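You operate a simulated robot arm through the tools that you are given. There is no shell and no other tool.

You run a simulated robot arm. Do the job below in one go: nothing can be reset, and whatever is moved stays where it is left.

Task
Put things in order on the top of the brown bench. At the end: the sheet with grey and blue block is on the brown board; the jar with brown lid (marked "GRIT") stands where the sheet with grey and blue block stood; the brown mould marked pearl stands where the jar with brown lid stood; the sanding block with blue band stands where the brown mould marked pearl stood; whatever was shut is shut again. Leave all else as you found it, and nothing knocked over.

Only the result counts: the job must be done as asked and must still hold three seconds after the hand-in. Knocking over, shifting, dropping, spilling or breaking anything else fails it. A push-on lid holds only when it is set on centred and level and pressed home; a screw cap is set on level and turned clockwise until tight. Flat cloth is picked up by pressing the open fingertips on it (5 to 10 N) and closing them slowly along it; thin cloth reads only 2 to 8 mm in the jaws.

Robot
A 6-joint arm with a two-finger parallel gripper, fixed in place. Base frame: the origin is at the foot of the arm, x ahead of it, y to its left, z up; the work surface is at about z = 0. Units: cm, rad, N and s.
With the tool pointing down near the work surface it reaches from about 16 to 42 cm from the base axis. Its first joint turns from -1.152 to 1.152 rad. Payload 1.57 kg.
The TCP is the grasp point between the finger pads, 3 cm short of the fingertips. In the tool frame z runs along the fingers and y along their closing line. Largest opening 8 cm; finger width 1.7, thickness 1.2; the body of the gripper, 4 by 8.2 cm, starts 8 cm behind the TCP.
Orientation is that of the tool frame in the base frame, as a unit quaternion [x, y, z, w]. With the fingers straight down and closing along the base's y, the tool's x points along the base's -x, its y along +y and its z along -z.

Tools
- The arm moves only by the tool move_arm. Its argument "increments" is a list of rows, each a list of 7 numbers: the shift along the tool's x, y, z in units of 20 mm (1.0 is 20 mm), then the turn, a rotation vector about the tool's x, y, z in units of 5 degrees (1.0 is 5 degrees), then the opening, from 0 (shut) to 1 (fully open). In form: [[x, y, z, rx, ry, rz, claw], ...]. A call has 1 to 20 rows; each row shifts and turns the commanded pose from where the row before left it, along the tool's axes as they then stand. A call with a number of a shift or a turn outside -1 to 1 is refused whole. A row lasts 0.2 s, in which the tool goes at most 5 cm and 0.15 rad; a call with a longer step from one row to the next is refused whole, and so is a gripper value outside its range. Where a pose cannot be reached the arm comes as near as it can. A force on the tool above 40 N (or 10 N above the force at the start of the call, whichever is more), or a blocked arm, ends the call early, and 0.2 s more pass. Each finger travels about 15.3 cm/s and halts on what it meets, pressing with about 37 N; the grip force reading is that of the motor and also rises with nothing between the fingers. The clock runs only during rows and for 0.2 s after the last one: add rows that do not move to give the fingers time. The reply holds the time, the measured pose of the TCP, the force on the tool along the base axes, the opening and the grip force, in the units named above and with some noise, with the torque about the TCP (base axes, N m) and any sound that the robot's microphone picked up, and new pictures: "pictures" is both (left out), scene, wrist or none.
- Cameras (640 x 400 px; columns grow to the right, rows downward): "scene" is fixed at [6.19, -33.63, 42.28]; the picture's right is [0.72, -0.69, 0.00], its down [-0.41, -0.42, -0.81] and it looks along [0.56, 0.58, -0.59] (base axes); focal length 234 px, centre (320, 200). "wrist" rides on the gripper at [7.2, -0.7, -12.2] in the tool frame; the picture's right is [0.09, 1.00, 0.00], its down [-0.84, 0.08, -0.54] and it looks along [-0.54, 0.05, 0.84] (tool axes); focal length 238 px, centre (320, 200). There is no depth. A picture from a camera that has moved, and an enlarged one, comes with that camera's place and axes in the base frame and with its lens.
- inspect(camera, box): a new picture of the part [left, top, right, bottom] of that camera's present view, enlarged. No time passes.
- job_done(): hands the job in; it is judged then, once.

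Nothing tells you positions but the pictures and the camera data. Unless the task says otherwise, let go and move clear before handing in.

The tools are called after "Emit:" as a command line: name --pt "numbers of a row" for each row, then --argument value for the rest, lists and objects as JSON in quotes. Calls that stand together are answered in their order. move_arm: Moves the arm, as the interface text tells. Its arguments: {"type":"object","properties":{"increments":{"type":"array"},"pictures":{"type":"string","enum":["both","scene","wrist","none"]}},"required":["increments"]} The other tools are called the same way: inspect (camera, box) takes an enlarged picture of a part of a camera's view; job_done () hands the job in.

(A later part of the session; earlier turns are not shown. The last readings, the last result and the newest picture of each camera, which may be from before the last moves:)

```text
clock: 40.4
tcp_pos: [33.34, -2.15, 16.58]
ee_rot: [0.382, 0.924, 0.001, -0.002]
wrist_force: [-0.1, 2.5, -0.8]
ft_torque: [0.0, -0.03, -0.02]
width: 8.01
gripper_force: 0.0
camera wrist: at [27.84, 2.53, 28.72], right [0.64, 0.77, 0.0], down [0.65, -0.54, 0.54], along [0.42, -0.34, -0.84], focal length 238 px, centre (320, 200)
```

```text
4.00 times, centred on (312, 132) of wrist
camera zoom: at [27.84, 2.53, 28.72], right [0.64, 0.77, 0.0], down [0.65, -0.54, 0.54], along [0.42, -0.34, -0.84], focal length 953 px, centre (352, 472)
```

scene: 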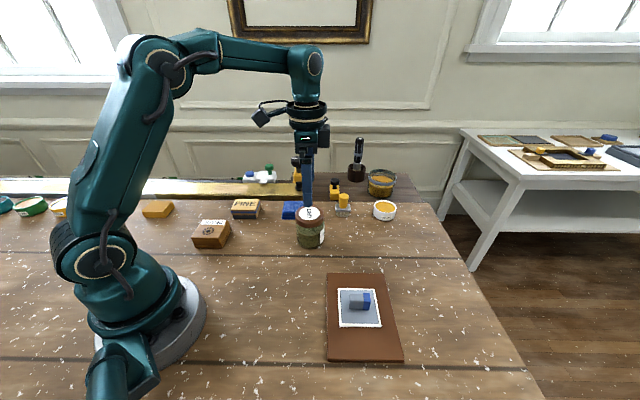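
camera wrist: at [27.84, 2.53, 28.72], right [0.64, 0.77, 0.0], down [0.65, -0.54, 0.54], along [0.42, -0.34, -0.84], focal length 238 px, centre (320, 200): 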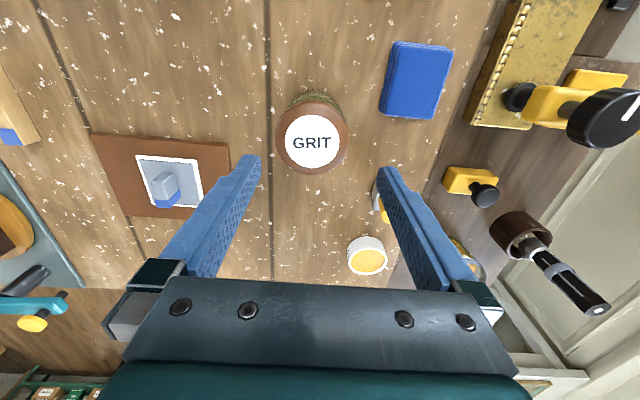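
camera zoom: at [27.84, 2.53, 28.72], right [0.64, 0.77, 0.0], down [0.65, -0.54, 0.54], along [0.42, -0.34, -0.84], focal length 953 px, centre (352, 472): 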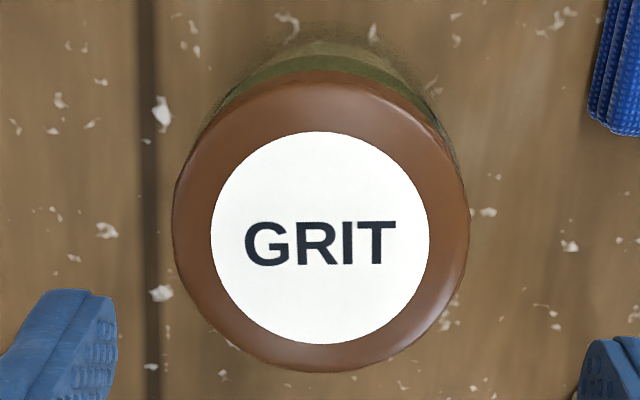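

The glass body is a little wider than the lid, so the fingers will grip the glass. I'll centre over the jar, add a 1.5° tilt about the closing axis (needed to reach the far spot later without disturbing the jar's upright), and descend.

Emit:
move_arm --pt "0.1 -0.36 0 0 0.3 0 1" --pt "0 0 0 0 0 0 1" --pt "-0.02 0 0.75 0 0 0 1" --pt "-0.02 0 0.75 0 0 0 1" --pt "-0.02 0 0.6 0 0 0 1" --pt "0 0 0 0 0 0 1" --pt "0 0 0 0 0 0 1" --pictures "both"

Emit:
inspect --camera "wrist" --box '[220, 60, 420, 190]'

Emit:
inspect --camera "scene" --box '[280, 190, 340, 250]'

```text
clock: 42.0
tcp_pos: [32.74, -2.46, 12.39]
ee_rot: [0.382, 0.924, 0.006, -0.012]
wrist_force: [-0.1, -0.2, -1.0]
ft_torque: [0.01, -0.01, 0.01]
width: 8.01
gripper_force: 0.0
camera wrist: at [27.42, 1.89, 24.73], right [0.64, 0.77, 0.0], down [0.66, -0.55, 0.52], along [0.4, -0.33, -0.85], focal length 238 px, centre (320, 200)
```

scene: 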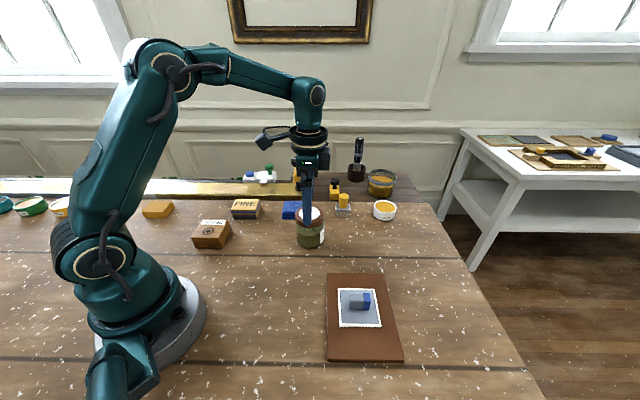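
wrist: 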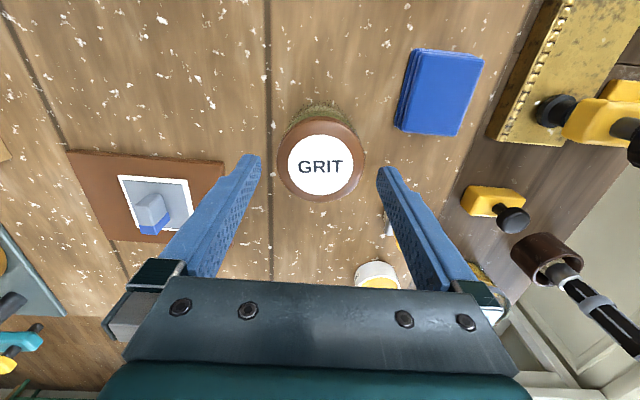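

```text
3.08 times, centred on (320, 125) of wrist
camera zoom: at [27.42, 1.89, 24.73], right [0.64, 0.77, 0.0], down [0.66, -0.55, 0.52], along [0.4, -0.33, -0.85], focal length 733 px, centre (320, 431)
```

zoom: 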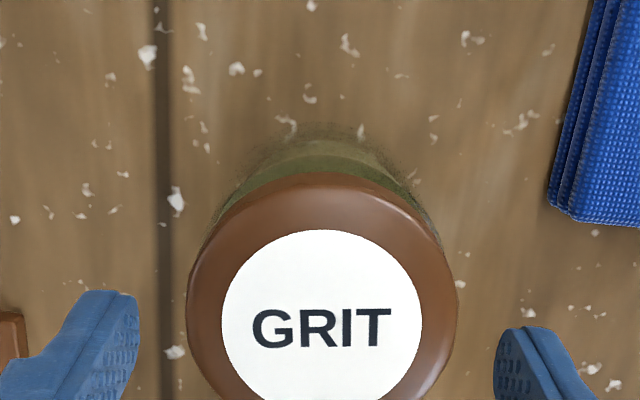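

```text
6.67 times, centred on (310, 220) of scene
camera zoom: at [6.19, -33.63, 42.28], right [0.72, -0.69, 0.0], down [-0.41, -0.42, -0.81], along [0.56, 0.58, -0.59], focal length 1563 px, centre (387, 67)
```

zoom: 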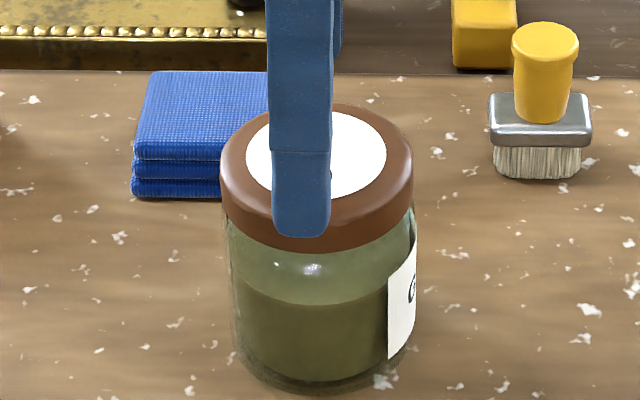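

The fingers are centred on the jar. I'll lower them down along the glass to about 1 cm above the bench.

Emit:
move_arm --pt "-0.01 0 0.5 0 0 0 1" --pt "-0.01 0 0.7 0 0 0 1" --pt "-0.01 0 0.7 0 0 0 1" --pt "-0.01 0 0.7 0 0 0 1" --pt "-0.01 0 0.7 0 0 0 1" --pt "-0.01 0 0.6 0 0 0 1" --pt "0 0 0.3 0 0 0 1" --pt "0 0 0 0 0 0 1" --pictures "both"

Emit:
inspect --camera "scene" --box '[280, 190, 340, 250]'

```text
clock: 43.8
tcp_pos: [32.78, -2.36, 3.93]
ee_rot: [0.381, 0.924, 0.006, -0.013]
wrist_force: [-0.3, 0.7, 0.2]
ft_torque: [0.02, 0.01, 0.02]
width: 7.98
gripper_force: 0.0
camera wrist: at [27.39, 1.95, 16.34], right [0.64, 0.77, 0.0], down [0.66, -0.55, 0.52], along [0.4, -0.33, -0.85], focal length 238 px, centre (320, 200)
```

scene: 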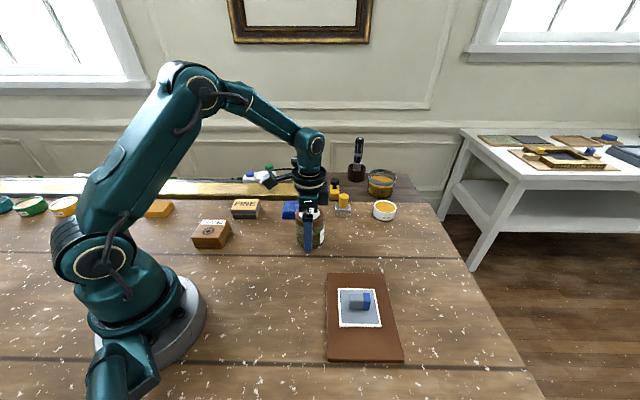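
wrist: 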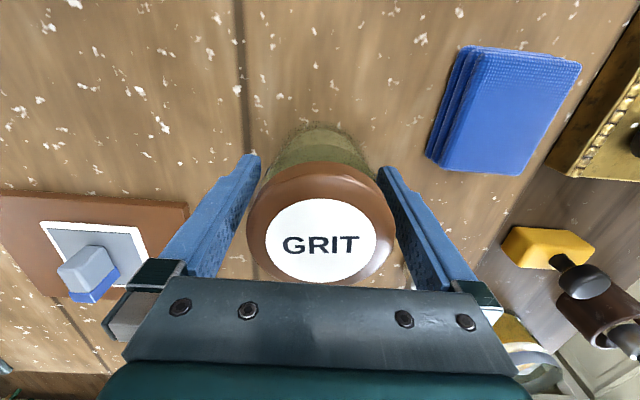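

```text
6.67 times, centred on (310, 220) of scene
camera zoom: at [6.19, -33.63, 42.28], right [0.72, -0.69, 0.0], down [-0.41, -0.42, -0.81], along [0.56, 0.58, -0.59], focal length 1563 px, centre (387, 67)
```

zoom: 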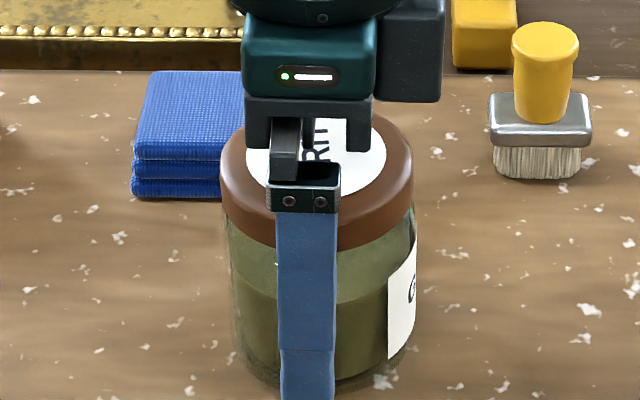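

The fingers straddle the glass evenly. I'll close slowly onto the jar.

Emit:
move_arm --pt "0 0 0 0 0 0 0.95" --pt "0 0 0 0 0 0 0.9" --pt "0 0 0 0 0 0 0.87" --pt "0 0 0 0 0 0 0.85" --pt "0 0 0 0 0 0 0.83" --pt "0 0 0 0 0 0 0.81" --pt "0 0 0 0 0 0 0.79" --pt "0 0 0 0 0 0 0.77" --pt "0 0 0 0 0 0 0.75" --pt "0 0 0 0 0 0 0.75" --pt "0 0 0 0 0 0 0.75" --pictures "wrist"

Emit:
inspect --camera "scene" --box '[280, 200, 340, 260]'

```text
clock: 46.2
tcp_pos: [32.64, -2.37, 4.03]
ee_rot: [0.382, 0.924, 0.007, -0.013]
wrist_force: [0.9, 0.9, 1.8]
ft_torque: [-0.09, 0.04, -0.04]
width: 6.72
gripper_force: 37.3
camera wrist: at [27.4, 1.95, 16.37], right [0.64, 0.77, 0.0], down [0.66, -0.55, 0.52], along [0.4, -0.33, -0.85], focal length 238 px, centre (320, 200)
```

wrist: 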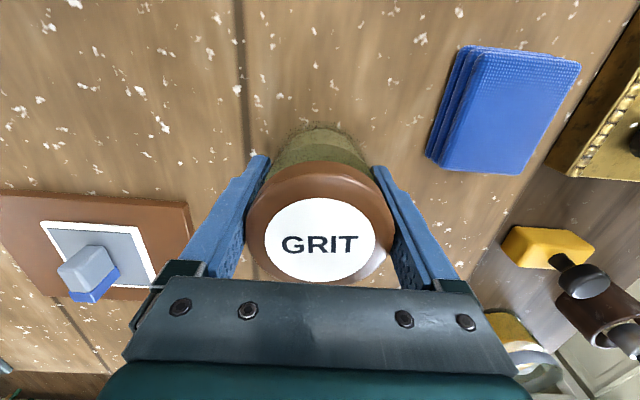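

```text
6.67 times, centred on (310, 230) of scene
camera zoom: at [6.19, -33.63, 42.28], right [0.72, -0.69, 0.0], down [-0.41, -0.42, -0.81], along [0.56, 0.58, -0.59], focal length 1563 px, centre (387, 0)
```

zoom: 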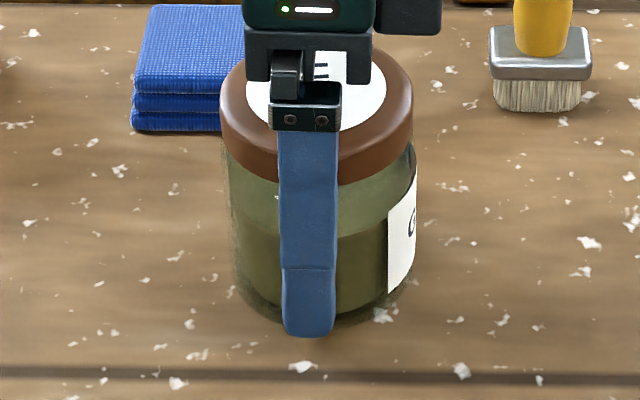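

The jar is held at 6.72 cm on the glass. I'll lift it slowly to about 7 cm.

Emit:
move_arm --pt "0 0 -0.1 0 0 0 0.75" --pt "0.005 0 -0.2 0 0 0 0.75" --pt "0.01 0 -0.4 0 0 0 0.75" --pt "0.015 0 -0.6 0 0 0 0.75" --pt "0.018 0 -0.7 0 0 0 0.75" --pt "0.018 0 -0.7 0 0 0 0.75" --pt "0.013 0 -0.5 0 0 0 0.75" --pt "0.01 0 -0.3 0 0 0 0.75" --pt "0 0 0 0 0 0 0.75" --pictures "both"

Emit:
inspect --camera "scene" --box '[280, 180, 340, 240]'

```text
clock: 48.2
tcp_pos: [32.59, -2.28, 11.1]
ee_rot: [0.383, 0.924, 0.006, -0.013]
wrist_force: [0.2, 0.3, -3.8]
ft_torque: [-0.02, 0.0, 0.03]
width: 6.73
gripper_force: 37.5
camera wrist: at [27.26, 2.06, 23.44], right [0.64, 0.77, 0.0], down [0.66, -0.55, 0.52], along [0.4, -0.33, -0.85], focal length 238 px, centre (320, 200)
```

scene: 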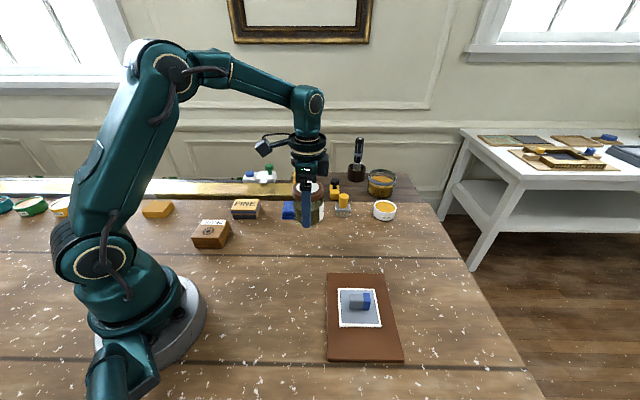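
wrist: 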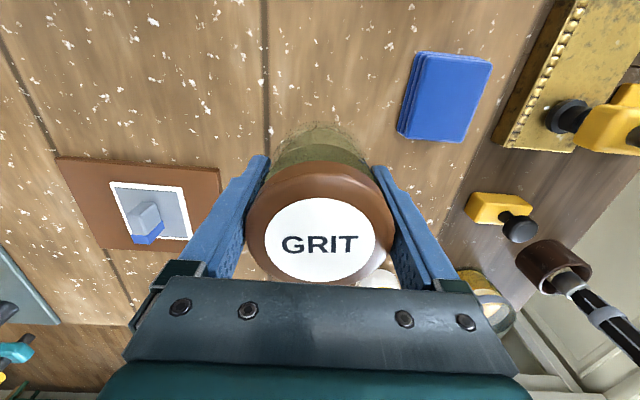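

```text
6.67 times, centred on (310, 210) of scene
camera zoom: at [6.19, -33.63, 42.28], right [0.72, -0.69, 0.0], down [-0.41, -0.42, -0.81], along [0.56, 0.58, -0.59], focal length 1563 px, centre (387, 133)
```

zoom: 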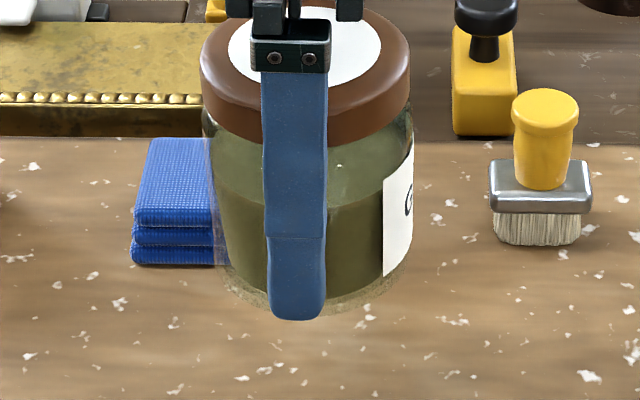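

The jar is up and steady with the lid on. I'll carry it over to the sheet's old place.

Emit:
move_arm --pt "0.2 0.064 0.005 0 0 0 0.75" --pt "0.4 0.127 0.01 0 0 0 0.75" --pt "0.6 0.191 0.016 0 0 0 0.75" --pt "0.75 0.239 0.02 0 0 0 0.75" --pt "0.75 0.239 0.02 0 0 0 0.75" --pt "0.75 0.239 0.02 0 0 0 0.75" --pt "0.75 0.239 0.02 0 0 0 0.75" --pt "0.75 0.239 0.02 0 0 0 0.75" --pt "0.75 0.239 0.02 0 0 0 0.75" --pt "0.75 0.239 0.02 0 0 0 0.75" --pt "0.75 0.239 0.02 0 0 0 0.75" --pt "0.75 0.239 0.02 0 0 0 0.75" --pt "0.75 0.239 0.02 0 0 0 0.75" --pt "0.75 0.239 0.02 0 0 0 0.75" --pt "0.75 0.239 0.02 0 0 0 0.75" --pt "0.75 0.239 0.02 0 0 0 0.75" --pt "0.6 0.191 0.016 0 0 0 0.75" --pt "0.4 0.127 0.01 0 0 0 0.75" --pt "0.2 0.064 0.005 0 0 0 0.75" --pt "0 0 0 0 0 0 0.75" --pictures "both"

```text
clock: 52.4
tcp_pos: [21.04, 20.34, 11.07]
ee_rot: [0.382, 0.924, 0.005, -0.013]
wrist_force: [0.5, 0.5, -4.3]
ft_torque: [-0.02, 0.01, -0.01]
width: 6.72
gripper_force: 37.9
camera wrist: at [15.69, 24.68, 23.51], right [0.64, 0.77, 0.0], down [0.66, -0.55, 0.52], along [0.4, -0.33, -0.85], focal length 238 px, centre (320, 200)
```

scene: 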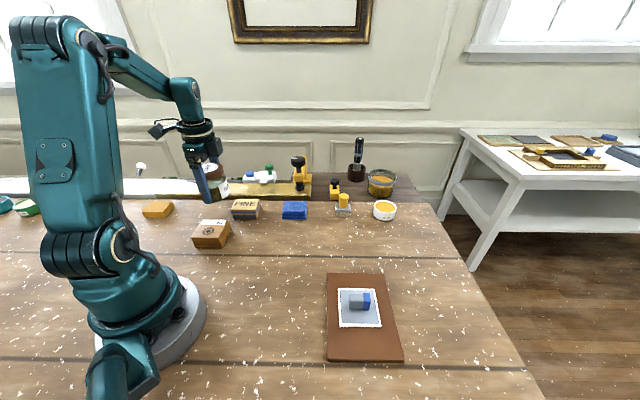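
wrist: 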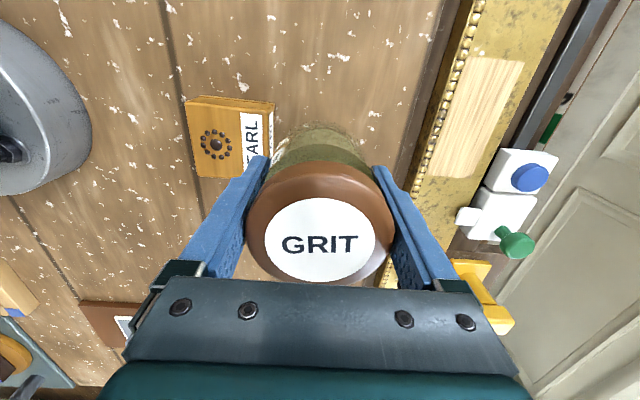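

Almost there; the last 7.5 cm to above the target spot.

Emit:
move_arm --pt "0.2 0.06 0.005 0 0 0 0.75" --pt "0.4 0.12 0.01 0 0 0 0.75" --pt "0.6 0.18 0.016 0 0 0 0.75" --pt "0.75 0.225 0.02 0 0 0 0.75" --pt "0.75 0.225 0.02 0 0 0 0.75" --pt "0.5 0.15 0.013 0 0 0 0.75" --pt "0.3 0.09 0.008 0 0 0 0.75" --pt "0.11 0.03 0 0 0 0 0.75" --pt "0 0 0 0 0 0 0.75" --pt "0 0 0 0 0 0 0.75" --pictures "both"

```text
clock: 54.6
tcp_pos: [17.41, 26.9, 11.05]
ee_rot: [0.381, 0.924, 0.006, -0.013]
wrist_force: [0.3, 1.0, -3.8]
ft_torque: [0.02, -0.02, -0.04]
width: 6.7
gripper_force: 37.0
camera wrist: at [12.06, 31.28, 23.45], right [0.64, 0.77, 0.0], down [0.66, -0.55, 0.52], along [0.4, -0.33, -0.85], focal length 238 px, centre (320, 200)
```

scene: 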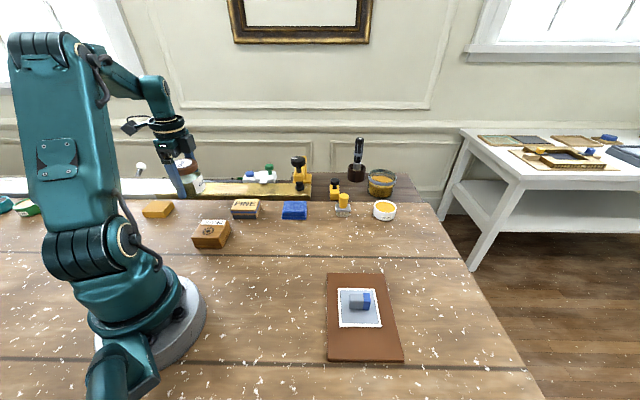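
wrist: 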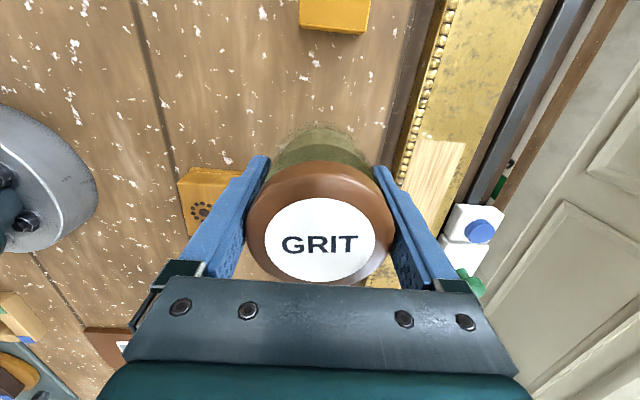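

The tilt gave the needed reach: the jar is now right above the sheet's old centre. Lowering gently.

Emit:
move_arm --pt "-0.008 0 0.3 0 0 0 0.75" --pt "-0.015 0 0.6 0 0 0 0.75" --pt "-0.018 0 0.7 0 0 0 0.75" --pt "-0.018 0 0.7 0 0 0 0.75" --pt "-0.013 0 0.5 0 0 0 0.75" --pt "-0.008 0 0.3 0 0 0 0.75" --pt "-0.004 0 0.15 0 0 0 0.75" --pt "0 0 0 0 0 0 0.75" --pt "0 0 0 0 0 0 0.75" --pictures "both"

Emit:
inspect --camera "scene" --box '[150, 160, 240, 230]'

```text
clock: 56.6
tcp_pos: [17.41, 26.91, 4.52]
ee_rot: [0.382, 0.924, 0.006, -0.012]
wrist_force: [0.6, -0.3, -3.9]
ft_torque: [0.0, 0.0, 0.0]
width: 6.73
gripper_force: 37.2
camera wrist: at [12.06, 31.27, 16.89], right [0.64, 0.77, 0.0], down [0.66, -0.55, 0.52], along [0.4, -0.33, -0.85], focal length 238 px, centre (320, 200)
```

scene: 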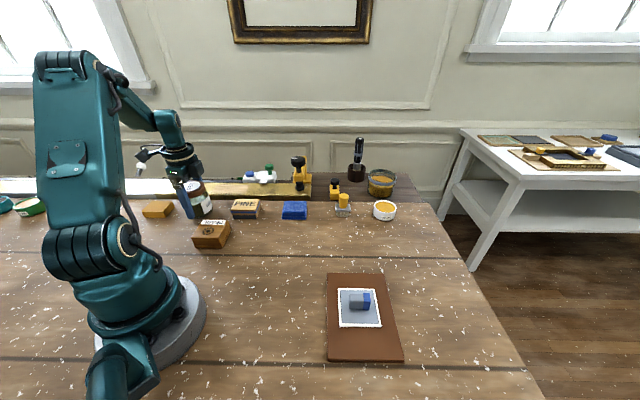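
wrist: 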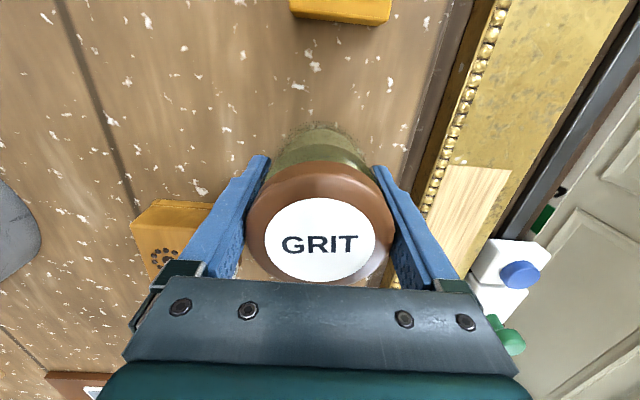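

```text
5.71 times, centred on (195, 195) of scene
camera zoom: at [6.19, -33.63, 42.28], right [0.72, -0.69, 0.0], down [-0.41, -0.42, -0.81], along [0.56, 0.58, -0.59], focal length 1340 px, centre (1034, 229)
```

zoom: 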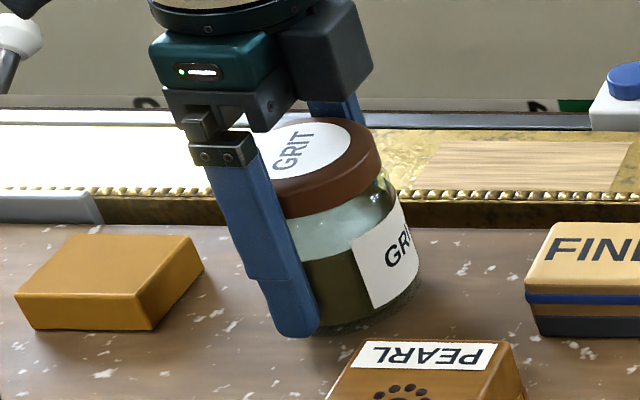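

The jar is just above the bench. Small steps down to contact.

Emit:
move_arm --pt "-0.003 0 0.1 0 0 0 0.75" --pt "-0.003 0 0.08 0 0 0 0.75" --pt "0 0 0.04 0 0 0 0.75" --pt "0 0 0 0 0 0 0.75" --pictures "none"

Emit:
move_arm --pt "0 0 0.03 0 0 0 0.75" --pt "0 0 0 0 0 0 0.75" --pictures "none"

```text
clock: 57.6
tcp_pos: [17.44, 26.9, 4.01]
ee_rot: [0.382, 0.924, 0.006, -0.013]
wrist_force: [0.1, 0.5, -3.6]
ft_torque: [-0.02, -0.01, 0.03]
width: 6.7
gripper_force: 36.8
```

```text
clock: 58.2
tcp_pos: [17.25, 26.94, 4.07]
ee_rot: [0.382, 0.924, 0.006, -0.012]
wrist_force: [-0.4, -0.6, -3.0]
ft_torque: [0.0, -0.02, 0.01]
width: 6.71
gripper_force: 36.5
```

Still mostly hanging (about 3 N); a touch more.

Emit:
move_arm --pt "0 0 0.03 0 0 0 0.75" --pt "0 0 0 0 0 0 0.75" --pictures "none"

```text
clock: 58.8
tcp_pos: [17.32, 27.08, 4.07]
ee_rot: [0.382, 0.924, 0.005, -0.012]
wrist_force: [-2.2, -5.2, 11.3]
ft_torque: [-0.4, 0.35, 0.05]
width: 6.7
gripper_force: 36.8
```

Touched down (11 N). I'll ease off slightly and open the fingers slowly.

Emit:
move_arm --pt "0 0 -0.02 0 0 0 0.75" --pt "0 0 0 0 0 0 0.75" --pictures "none"

```text
clock: 59.4
tcp_pos: [17.4, 27.12, 4.02]
ee_rot: [0.383, 0.923, 0.007, -0.012]
wrist_force: [0.8, -0.9, -3.6]
ft_torque: [-0.01, -0.03, 0.0]
width: 6.69
gripper_force: 37.0
```

Now open in small steps and then withdraw straight up.

Emit:
move_arm --pt "0 0 0.012 0 0 0 0.75" --pt "0 0 0 0 0 0 0.8" --pt "0 0 0 0 0 0 0.83" --pt "0 0 0 0 0 0 0.85" --pt "0 0 0 0 0 0 0.88" --pt "0 0 0 0 0 0 0.92" --pt "0 0 0 0 0 0 0.96" --pt "0 0 0 0 0 0 1" --pt "0 0 0 0 0 0 1" --pt "0 0 0 0 0 0 1" --pictures "wrist"

Emit:
inspect --camera "scene" --box '[150, 160, 240, 230]'

```text
clock: 61.6
tcp_pos: [17.43, 26.94, 3.96]
ee_rot: [0.382, 0.924, 0.006, -0.012]
wrist_force: [-0.4, 0.6, -0.7]
ft_torque: [0.01, 0.0, -0.02]
width: 8.03
gripper_force: 0.1
camera wrist: at [12.03, 31.34, 16.36], right [0.64, 0.77, 0.0], down [0.66, -0.55, 0.52], along [0.4, -0.33, -0.85], focal length 238 px, centre (320, 200)
```

wrist: 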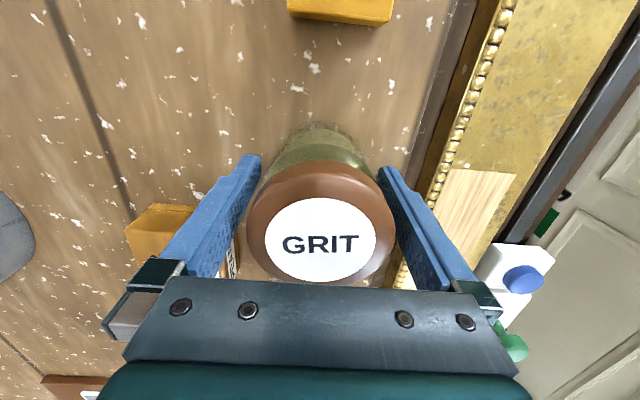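

```text
5.71 times, centred on (195, 195) of scene
camera zoom: at [6.19, -33.63, 42.28], right [0.72, -0.69, 0.0], down [-0.41, -0.42, -0.81], along [0.56, 0.58, -0.59], focal length 1340 px, centre (1034, 229)
```

zoom: 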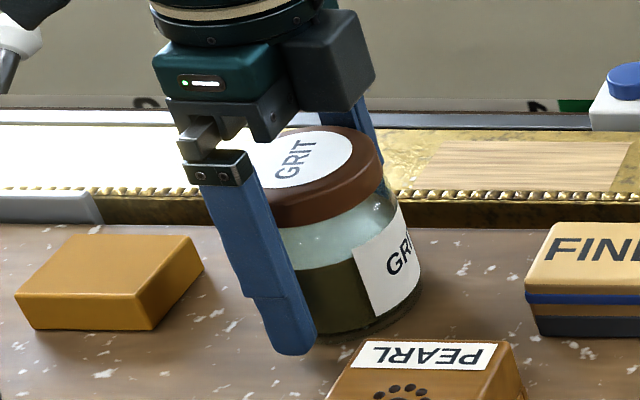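

The jar stands freely with its lid on. I'll withdraw straight up, take the tilt out, and look at the PEARL mould next.

Emit:
move_arm --pt "0.008 0 -0.3 0 0 0 1" --pt "0.016 0 -0.6 0 0 0 1" --pt "0.021 0 -0.8 0 0 0 1" --pt "0.021 0 -0.8 0 0 0 1" --pt "0.021 0 -0.8 0 0 0 1" --pt "0.021 0 -0.8 0 0 0 1" --pt "0.021 0 -0.8 0 0 0 1" --pt "0.021 0 -0.8 0 0 0 1" --pt "0.01 0 -0.5 0 0 0 1" --pt "0 0 0 0 -0.3 0 1" --pt "0 0 0 0 0 0 1" --pictures "both"

Emit:
inspect --camera "scene" --box '[150, 160, 240, 230]'

Emit:
inspect --camera "scene" --box '[180, 205, 245, 260]'

```text
clock: 64.0
tcp_pos: [17.76, 26.75, 16.23]
ee_rot: [0.383, 0.924, 0.001, -0.002]
wrist_force: [-0.5, -0.4, 0.0]
ft_torque: [0.0, -0.02, -0.02]
width: 8.0
gripper_force: 0.0
out of reach, approached as far as the arm can: row 10
camera wrist: at [12.2, 31.34, 28.55], right [0.64, 0.77, 0.0], down [0.65, -0.54, 0.54], along [0.42, -0.34, -0.84], focal length 238 px, centre (320, 200)
```

scene: 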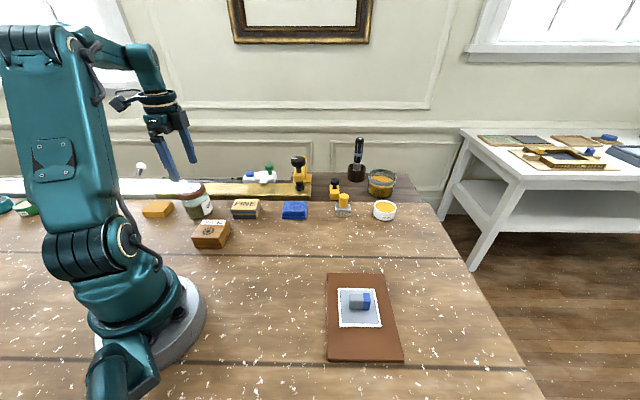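
wrist: 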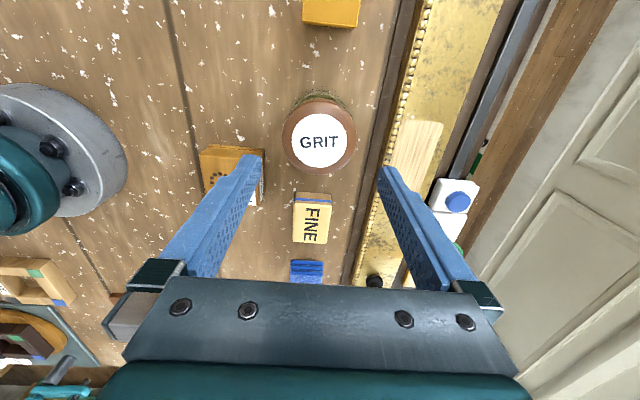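

```text
5.71 times, centred on (195, 195) of scene
camera zoom: at [6.19, -33.63, 42.28], right [0.72, -0.69, 0.0], down [-0.41, -0.42, -0.81], along [0.56, 0.58, -0.59], focal length 1340 px, centre (1034, 229)
```

zoom: 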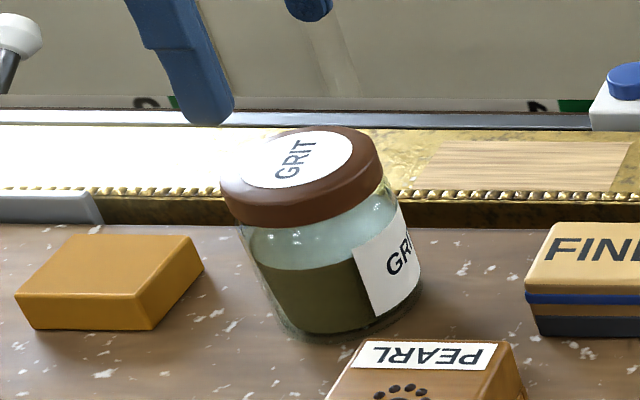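

```text
7.27 times, centred on (212, 232) of scene
camera zoom: at [6.19, -33.63, 42.28], right [0.72, -0.69, 0.0], down [-0.41, -0.42, -0.81], along [0.56, 0.58, -0.59], focal length 1705 px, centre (1102, -36)
```

zoom: 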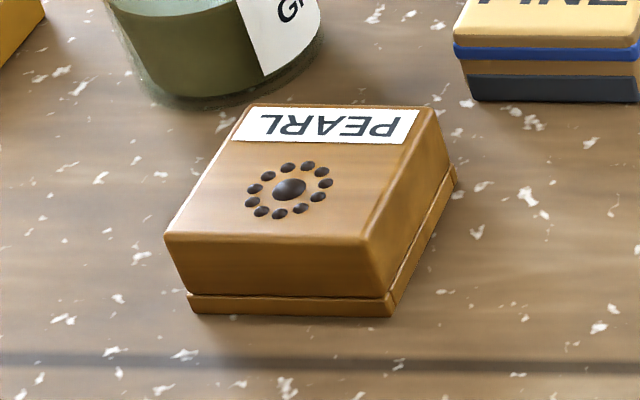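

The jar is upright in the sheet's old place. The mould has a thin base plate under its upper part, so I'll grip low enough to hold the base. Moving above it for a closer look.

Emit:
move_arm --pt "-0.3 -0.42 0 0 0 0 1" --pt "-0.6 -0.85 0 0 0 0 1" --pt "-0.6 -0.85 0 0 0 0 1" --pt "-0.6 -0.85 0 0 0 0 1" --pt "-0.6 -0.85 0 0 0 0 1" --pt "-0.6 -0.85 0 0 0 0 1" --pt "-0.35 -0.42 0 0 0 0 1" --pt "0 0 0 0 0 0 1" --pt "0 0 0 0 0 0 1" --pictures "both"

Emit:
inspect --camera "wrist" --box '[250, 70, 400, 190]'

```text
clock: 66.0
tcp_pos: [15.78, 14.31, 16.36]
ee_rot: [0.382, 0.924, 0.001, 0.0]
wrist_force: [0.8, 0.4, 0.3]
ft_torque: [0.01, -0.01, -0.01]
width: 8.0
gripper_force: 0.0
camera wrist: at [10.2, 18.92, 28.56], right [0.64, 0.77, 0.0], down [0.65, -0.54, 0.54], along [0.42, -0.34, -0.84], focal length 238 px, centre (320, 200)
```

scene: 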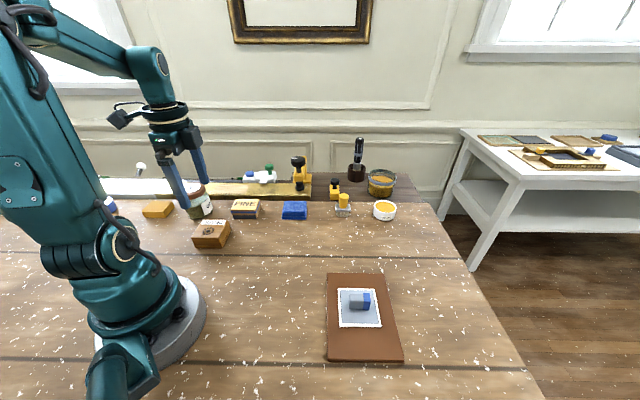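
wrist: 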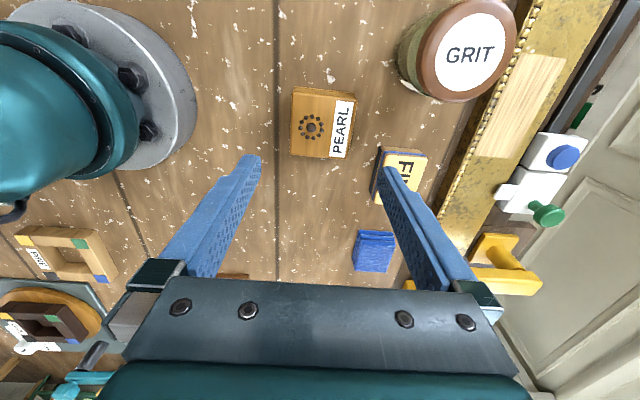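

```text
3.33 times, centred on (325, 130) of wrist
camera zoom: at [10.2, 18.92, 28.56], right [0.64, 0.77, 0.0], down [0.65, -0.54, 0.54], along [0.42, -0.34, -0.84], focal length 794 px, centre (303, 433)
```

zoom: 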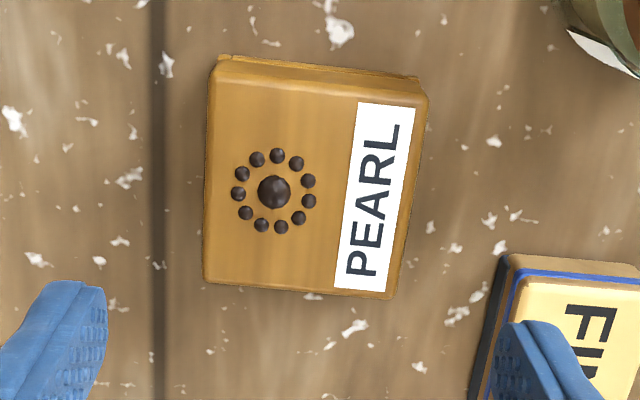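

The mould is centred about (15.9, 14.4), 6.3–6.5 cm wide, with free room on both sides. I'll trim 1 mm and descend.

Emit:
move_arm --pt "0 0.06 0.4 0 0 0 1" --pt "0 0 0.8 0 0 0 1" --pt "0 0 0.8 0 0 0 1" --pt "0 0 0.8 0 0 0 1" --pt "0 0 0.8 0 0 0 1" --pt "0 0 0.8 0 0 0 1" --pt "0 0 0.7 0 0 0 1" --pt "0 0 0 0 0 0 1" --pt "0 0 0 0 0 0 1" --pictures "wrist"

Emit:
inspect --camera "wrist" --box '[220, 70, 420, 220]'

Emit:
inspect --camera "scene" --box '[170, 190, 250, 260]'

```text
clock: 68.0
tcp_pos: [15.95, 14.23, 6.15]
ee_rot: [0.383, 0.924, 0.001, 0.0]
wrist_force: [-0.1, 0.3, 0.4]
ft_torque: [0.01, 0.02, 0.0]
width: 8.0
gripper_force: 0.0
camera wrist: at [10.25, 18.96, 18.34], right [0.64, 0.77, 0.0], down [0.65, -0.54, 0.54], along [0.42, -0.34, -0.84], focal length 238 px, centre (320, 200)
```

wrist: 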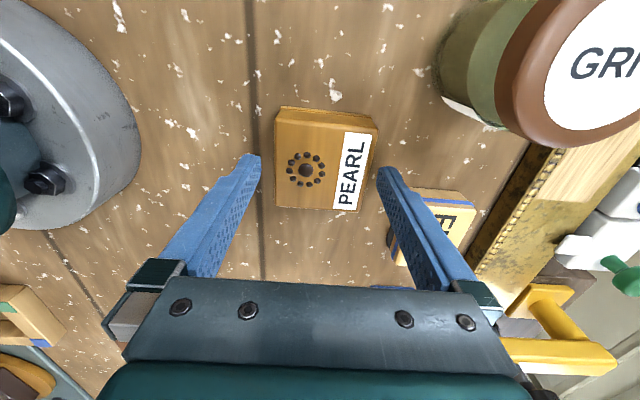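

```text
2.67 times, centred on (320, 145) of wrist
camera zoom: at [10.25, 18.96, 18.34], right [0.64, 0.77, 0.0], down [0.65, -0.54, 0.54], along [0.42, -0.34, -0.84], focal length 636 px, centre (320, 347)
```

zoom: 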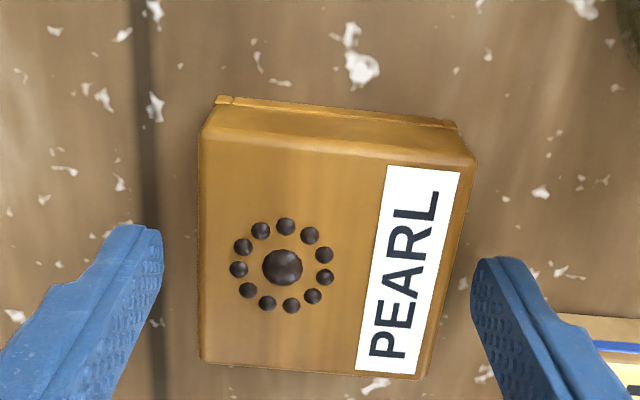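

```text
5.71 times, centred on (210, 225) of scene
camera zoom: at [6.19, -33.63, 42.28], right [0.72, -0.69, 0.0], down [-0.41, -0.42, -0.81], along [0.56, 0.58, -0.59], focal length 1340 px, centre (949, 57)
```

zoom: 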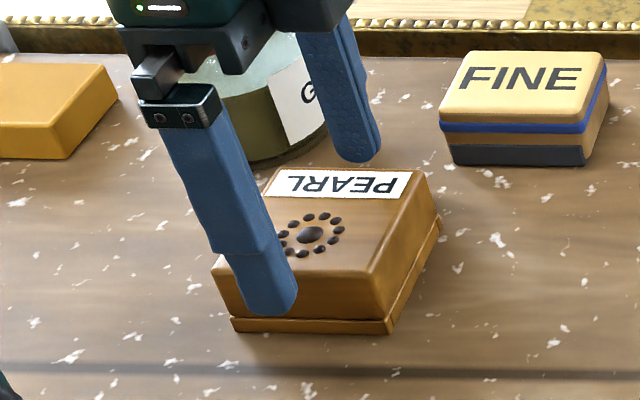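

Fingers straddle the mould nicely; a small trim, then down to just above the bench and close slowly.

Emit:
move_arm --pt "0 0.05 0.3 0 0 0 1" --pt "0 0 0.5 0 0 0 1" --pt "0 0 0.4 0 0 0 1" --pt "0 0 0.2 0 0 0 1" --pt "0 0 0.06 0 0 0 1" --pt "0 0 0 0 0 0 1" --pictures "none"

Emit:
inspect --camera "scene" --box '[170, 190, 250, 260]'

```text
clock: 69.4
tcp_pos: [15.81, 14.5, 3.31]
ee_rot: [0.383, 0.924, 0.001, -0.001]
wrist_force: [0.2, 0.2, -0.6]
ft_torque: [0.02, 0.01, 0.02]
width: 8.0
gripper_force: 0.1
```

```text
5.71 times, centred on (210, 225) of scene
camera zoom: at [6.19, -33.63, 42.28], right [0.72, -0.69, 0.0], down [-0.41, -0.42, -0.81], along [0.56, 0.58, -0.59], focal length 1340 px, centre (949, 57)
```

zoom: 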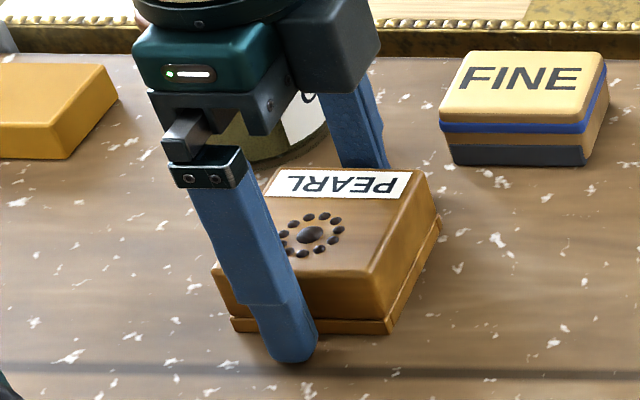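

The tips are at the level of the base plate. Closing slowly.

Emit:
move_arm --pt "0 0 0 0 0 0 0.93" --pt "0 0 0 0 0 0 0.88" --pt "0 0 0 0 0 0 0.85" --pt "0 0 0 0 0 0 0.83" --pt "0 0 0 0 0 0 0.81" --pt "0 0 0 0 0 0 0.79" --pt "0 0 0 0 0 0 0.77" --pt "0 0 0 0 0 0 0.75" --pt "0 0 0 0 0 0 0.72" --pt "0 0 0 0 0 0 0.72" --pictures "wrist"

Emit:
inspect --camera "wrist" --box '[220, 70, 420, 220]'

Emit:
inspect --camera "scene" --box '[180, 200, 240, 260]'

```text
clock: 71.6
tcp_pos: [15.87, 14.59, 3.33]
ee_rot: [0.383, 0.924, 0.001, 0.0]
wrist_force: [-1.2, -1.1, 3.0]
ft_torque: [0.06, -0.04, -0.04]
width: 6.56
gripper_force: 36.4
camera wrist: at [10.33, 19.15, 15.44], right [0.64, 0.77, 0.0], down [0.65, -0.54, 0.54], along [0.42, -0.34, -0.84], focal length 238 px, centre (320, 200)
```

wrist: 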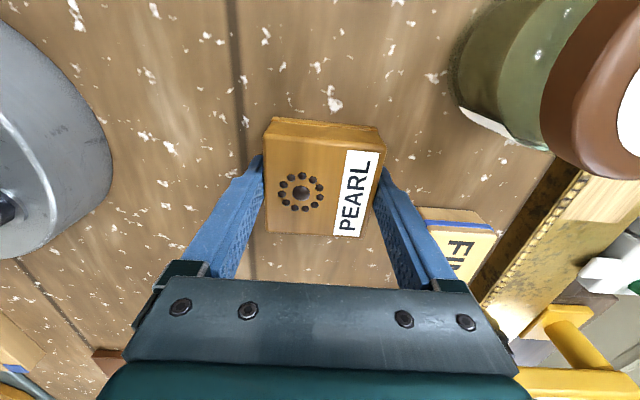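

```text
2.67 times, centred on (320, 145) of wrist
camera zoom: at [10.33, 19.15, 15.44], right [0.64, 0.77, 0.0], down [0.65, -0.54, 0.54], along [0.42, -0.34, -0.84], focal length 636 px, centre (320, 347)
```

zoom: 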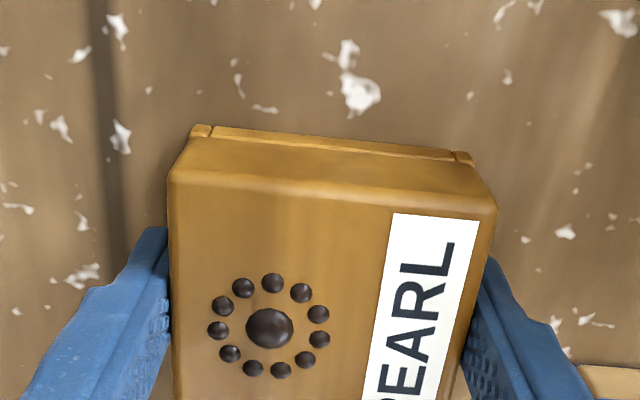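

```text
6.67 times, centred on (210, 230) of scene
camera zoom: at [6.19, -33.63, 42.28], right [0.72, -0.69, 0.0], down [-0.41, -0.42, -0.81], along [0.56, 0.58, -0.59], focal length 1563 px, centre (1053, 0)
```

zoom: 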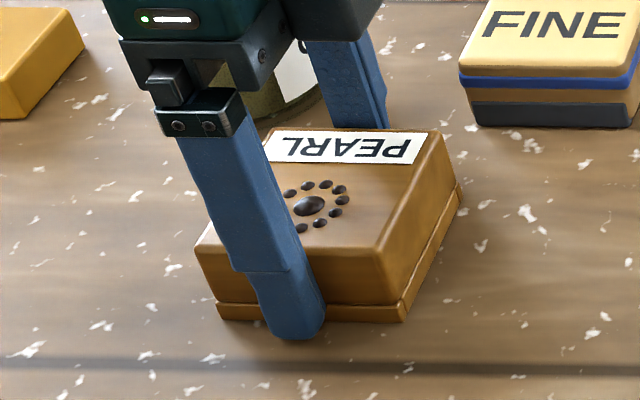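

The mould is gripped at 6.56 cm including the base plate. Lifting slowly to check that both parts come along.

Emit:
move_arm --pt "0 0 -0.1 0 0 0 0.72" --pt "0 0 -0.15 0 0 0 0.72" --pt "0 0 -0.25 0 0 0 0.72" --pt "0 0 -0.4 0 0 0 0.72" --pt "0 0 -0.3 0 0 0 0.72" --pt "0 0 -0.1 0 0 0 0.72" --pt "0 0 0 0 0 0 0.72" --pictures "wrist"

Emit:
inspect --camera "scene" --box '[180, 190, 240, 250]'

```text
clock: 73.2
tcp_pos: [16.01, 14.62, 5.91]
ee_rot: [0.383, 0.924, 0.001, 0.0]
wrist_force: [0.1, 0.8, -0.3]
ft_torque: [0.01, -0.02, -0.01]
width: 6.55
gripper_force: 37.3
camera wrist: at [10.41, 19.15, 18.01], right [0.64, 0.77, 0.0], down [0.65, -0.54, 0.54], along [0.42, -0.34, -0.84], focal length 238 px, centre (320, 200)
```

wrist: 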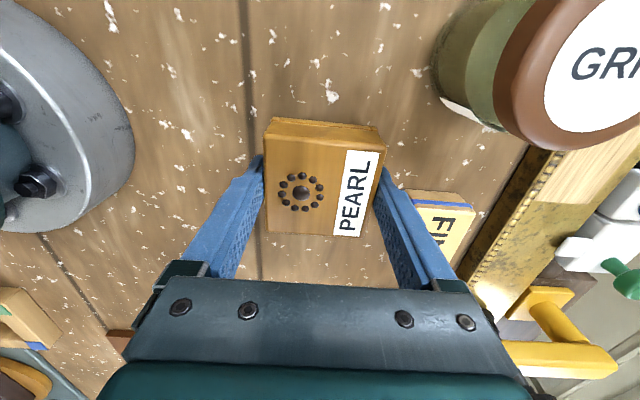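

```text
6.67 times, centred on (210, 220) of scene
camera zoom: at [6.19, -33.63, 42.28], right [0.72, -0.69, 0.0], down [-0.41, -0.42, -0.81], along [0.56, 0.58, -0.59], focal length 1563 px, centre (1053, 67)
```

zoom: 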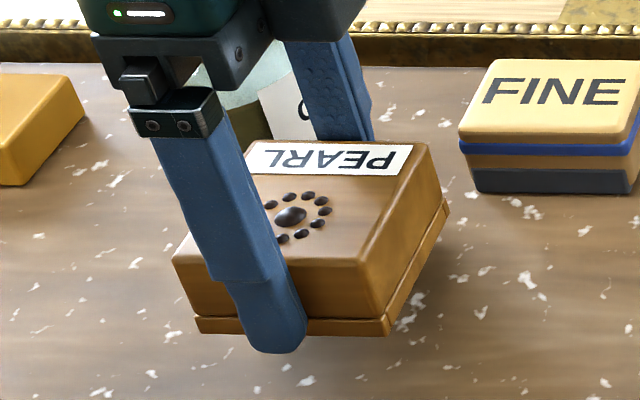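

Both parts of the mould came up together, level. I'll carry it along the bench to where the jar stood.

Emit:
move_arm --pt "0 0 -0.3 0 0 0 0.72" --pt "0 0 -0.4 0 0 0 0.72" --pt "0 0 -0.4 0 0 0 0.72" --pt "0 0 -0.4 0 0 0 0.72" --pt "-0.2 0 0 0 0 0 0.72" --pt "-0.5 -0.005 0 0 0 0 0.72" --pt "-0.8 -0.005 0 0 0 0 0.72" --pt "-0.9 -0.005 0 0 0 0 0.72" --pt "-0.9 -0.005 0 0 0 0 0.72" --pt "-0.9 -0.005 0 0 0 0 0.72" --pt "-0.9 -0.005 0 0 0 0 0.72" --pt "-0.9 -0.005 0 0 0 0 0.72" --pt "-0.9 -0.005 0 0 0 0 0.72" --pt "-0.9 -0.005 0 0 0 0 0.72" --pt "-0.9 -0.005 0 0 0 0 0.72" --pt "-0.9 -0.005 0 0 0 0 0.72" --pt "-0.8 -0.005 0 0 0 0 0.72" --pt "-0.6 -0.005 0 0 0 0 0.72" --pt "-0.5 -0.005 0 0 0 0 0.72" --pt "-0.4 -0.005 0 0 0 0 0.72" --pictures "both"

```text
clock: 77.4
tcp_pos: [32.72, -2.4, 8.93]
ee_rot: [0.382, 0.924, 0.001, 0.0]
wrist_force: [-0.3, 0.9, -0.5]
ft_torque: [0.01, -0.03, -0.04]
width: 6.53
gripper_force: 37.2
camera wrist: at [27.16, 2.21, 21.05], right [0.64, 0.77, 0.0], down [0.65, -0.54, 0.54], along [0.42, -0.34, -0.84], focal length 238 px, centre (320, 200)
```

scene: 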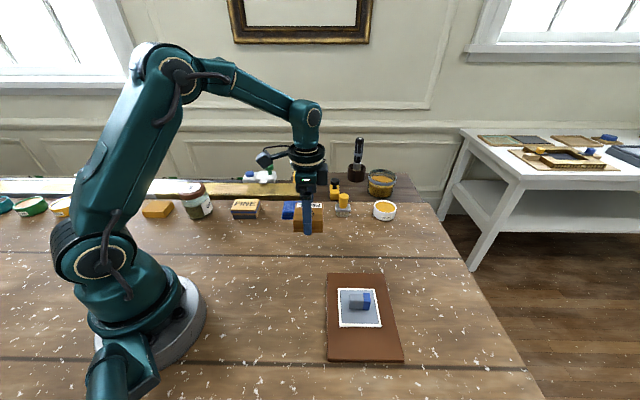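
wrist: 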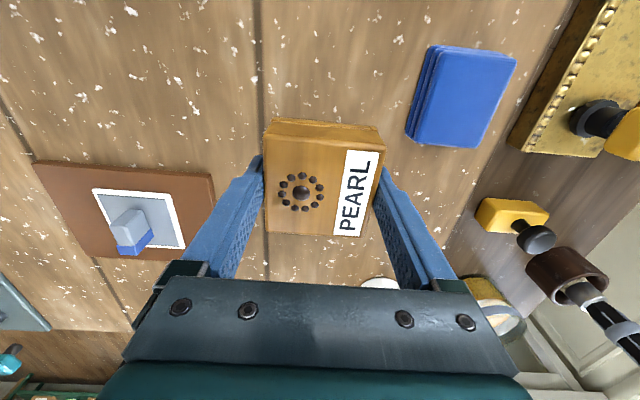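

The mould is right above the jar's old place. Lowering.

Emit:
move_arm --pt "0 0 0.3 0 0 0 0.72" --pt "0 0 0.5 0 0 0 0.72" --pt "0 0 0.6 0 0 0 0.72" --pt "0 0 0.6 0 0 0 0.72" --pt "0 0 0.4 0 0 0 0.72" --pt "0 0 0.2 0 0 0 0.72" --pt "0 0 0.08 0 0 0 0.72" --pt "0 0 0 0 0 0 0.72" --pt "0 0 0 0 0 0 0.72" --pictures "wrist"

Emit:
move_arm --pt "0 0 0.04 0 0 0 0.72" --pt "0 0 0 0 0 0 0.72" --pictures "none"

```text
clock: 79.4
tcp_pos: [32.77, -2.36, 3.48]
ee_rot: [0.382, 0.924, 0.002, 0.0]
wrist_force: [0.3, -0.3, -1.2]
ft_torque: [0.02, 0.0, 0.0]
width: 6.55
gripper_force: 37.1
camera wrist: at [27.11, 2.18, 15.6], right [0.64, 0.77, 0.0], down [0.65, -0.54, 0.54], along [0.42, -0.34, -0.84], focal length 238 px, centre (320, 200)
```

wrist: 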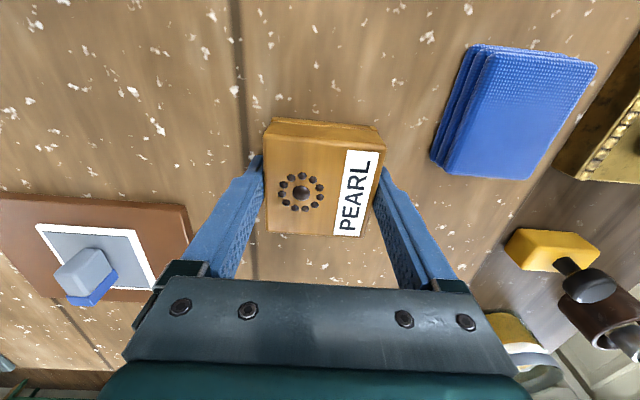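

```text
clock: 80.0
tcp_pos: [32.54, -2.38, 3.28]
ee_rot: [0.383, 0.924, 0.001, 0.0]
wrist_force: [0.1, -0.7, 0.3]
ft_torque: [0.0, -0.01, 0.01]
width: 6.57
gripper_force: 37.0
```

No firm contact yet; a little lower.

Emit:
move_arm --pt "0 0 0.03 0 0 0 0.72" --pt "0 0 0 0 0 0 0.72" --pictures "none"

```text
clock: 80.6
tcp_pos: [32.71, -2.28, 3.4]
ee_rot: [0.383, 0.924, 0.001, 0.0]
wrist_force: [0.3, 0.3, -0.8]
ft_torque: [0.0, 0.02, 0.02]
width: 6.55
gripper_force: 37.1
```

Emit:
move_arm --pt "0 0 0.02 0 0 0 0.72" --pt "0 0 0 0 0 0 0.72" --pictures "none"

```text
clock: 81.2
tcp_pos: [32.63, -2.35, 3.23]
ee_rot: [0.383, 0.924, 0.002, -0.001]
wrist_force: [-0.2, 0.1, -0.8]
ft_torque: [0.01, 0.04, -0.01]
width: 6.53
gripper_force: 36.9
```

Still free; I'll continue in half-millimetre steps until the force shows contact.

Emit:
move_arm --pt "0 0 0.025 0 0 0 0.72" --pt "0 0 0 0 0 0 0.72" --pictures "none"

```text
clock: 81.8
tcp_pos: [32.76, -2.34, 3.15]
ee_rot: [0.382, 0.924, 0.002, -0.001]
wrist_force: [-1.7, -2.2, 2.7]
ft_torque: [0.1, 0.03, 0.06]
width: 6.56
gripper_force: 37.0
```

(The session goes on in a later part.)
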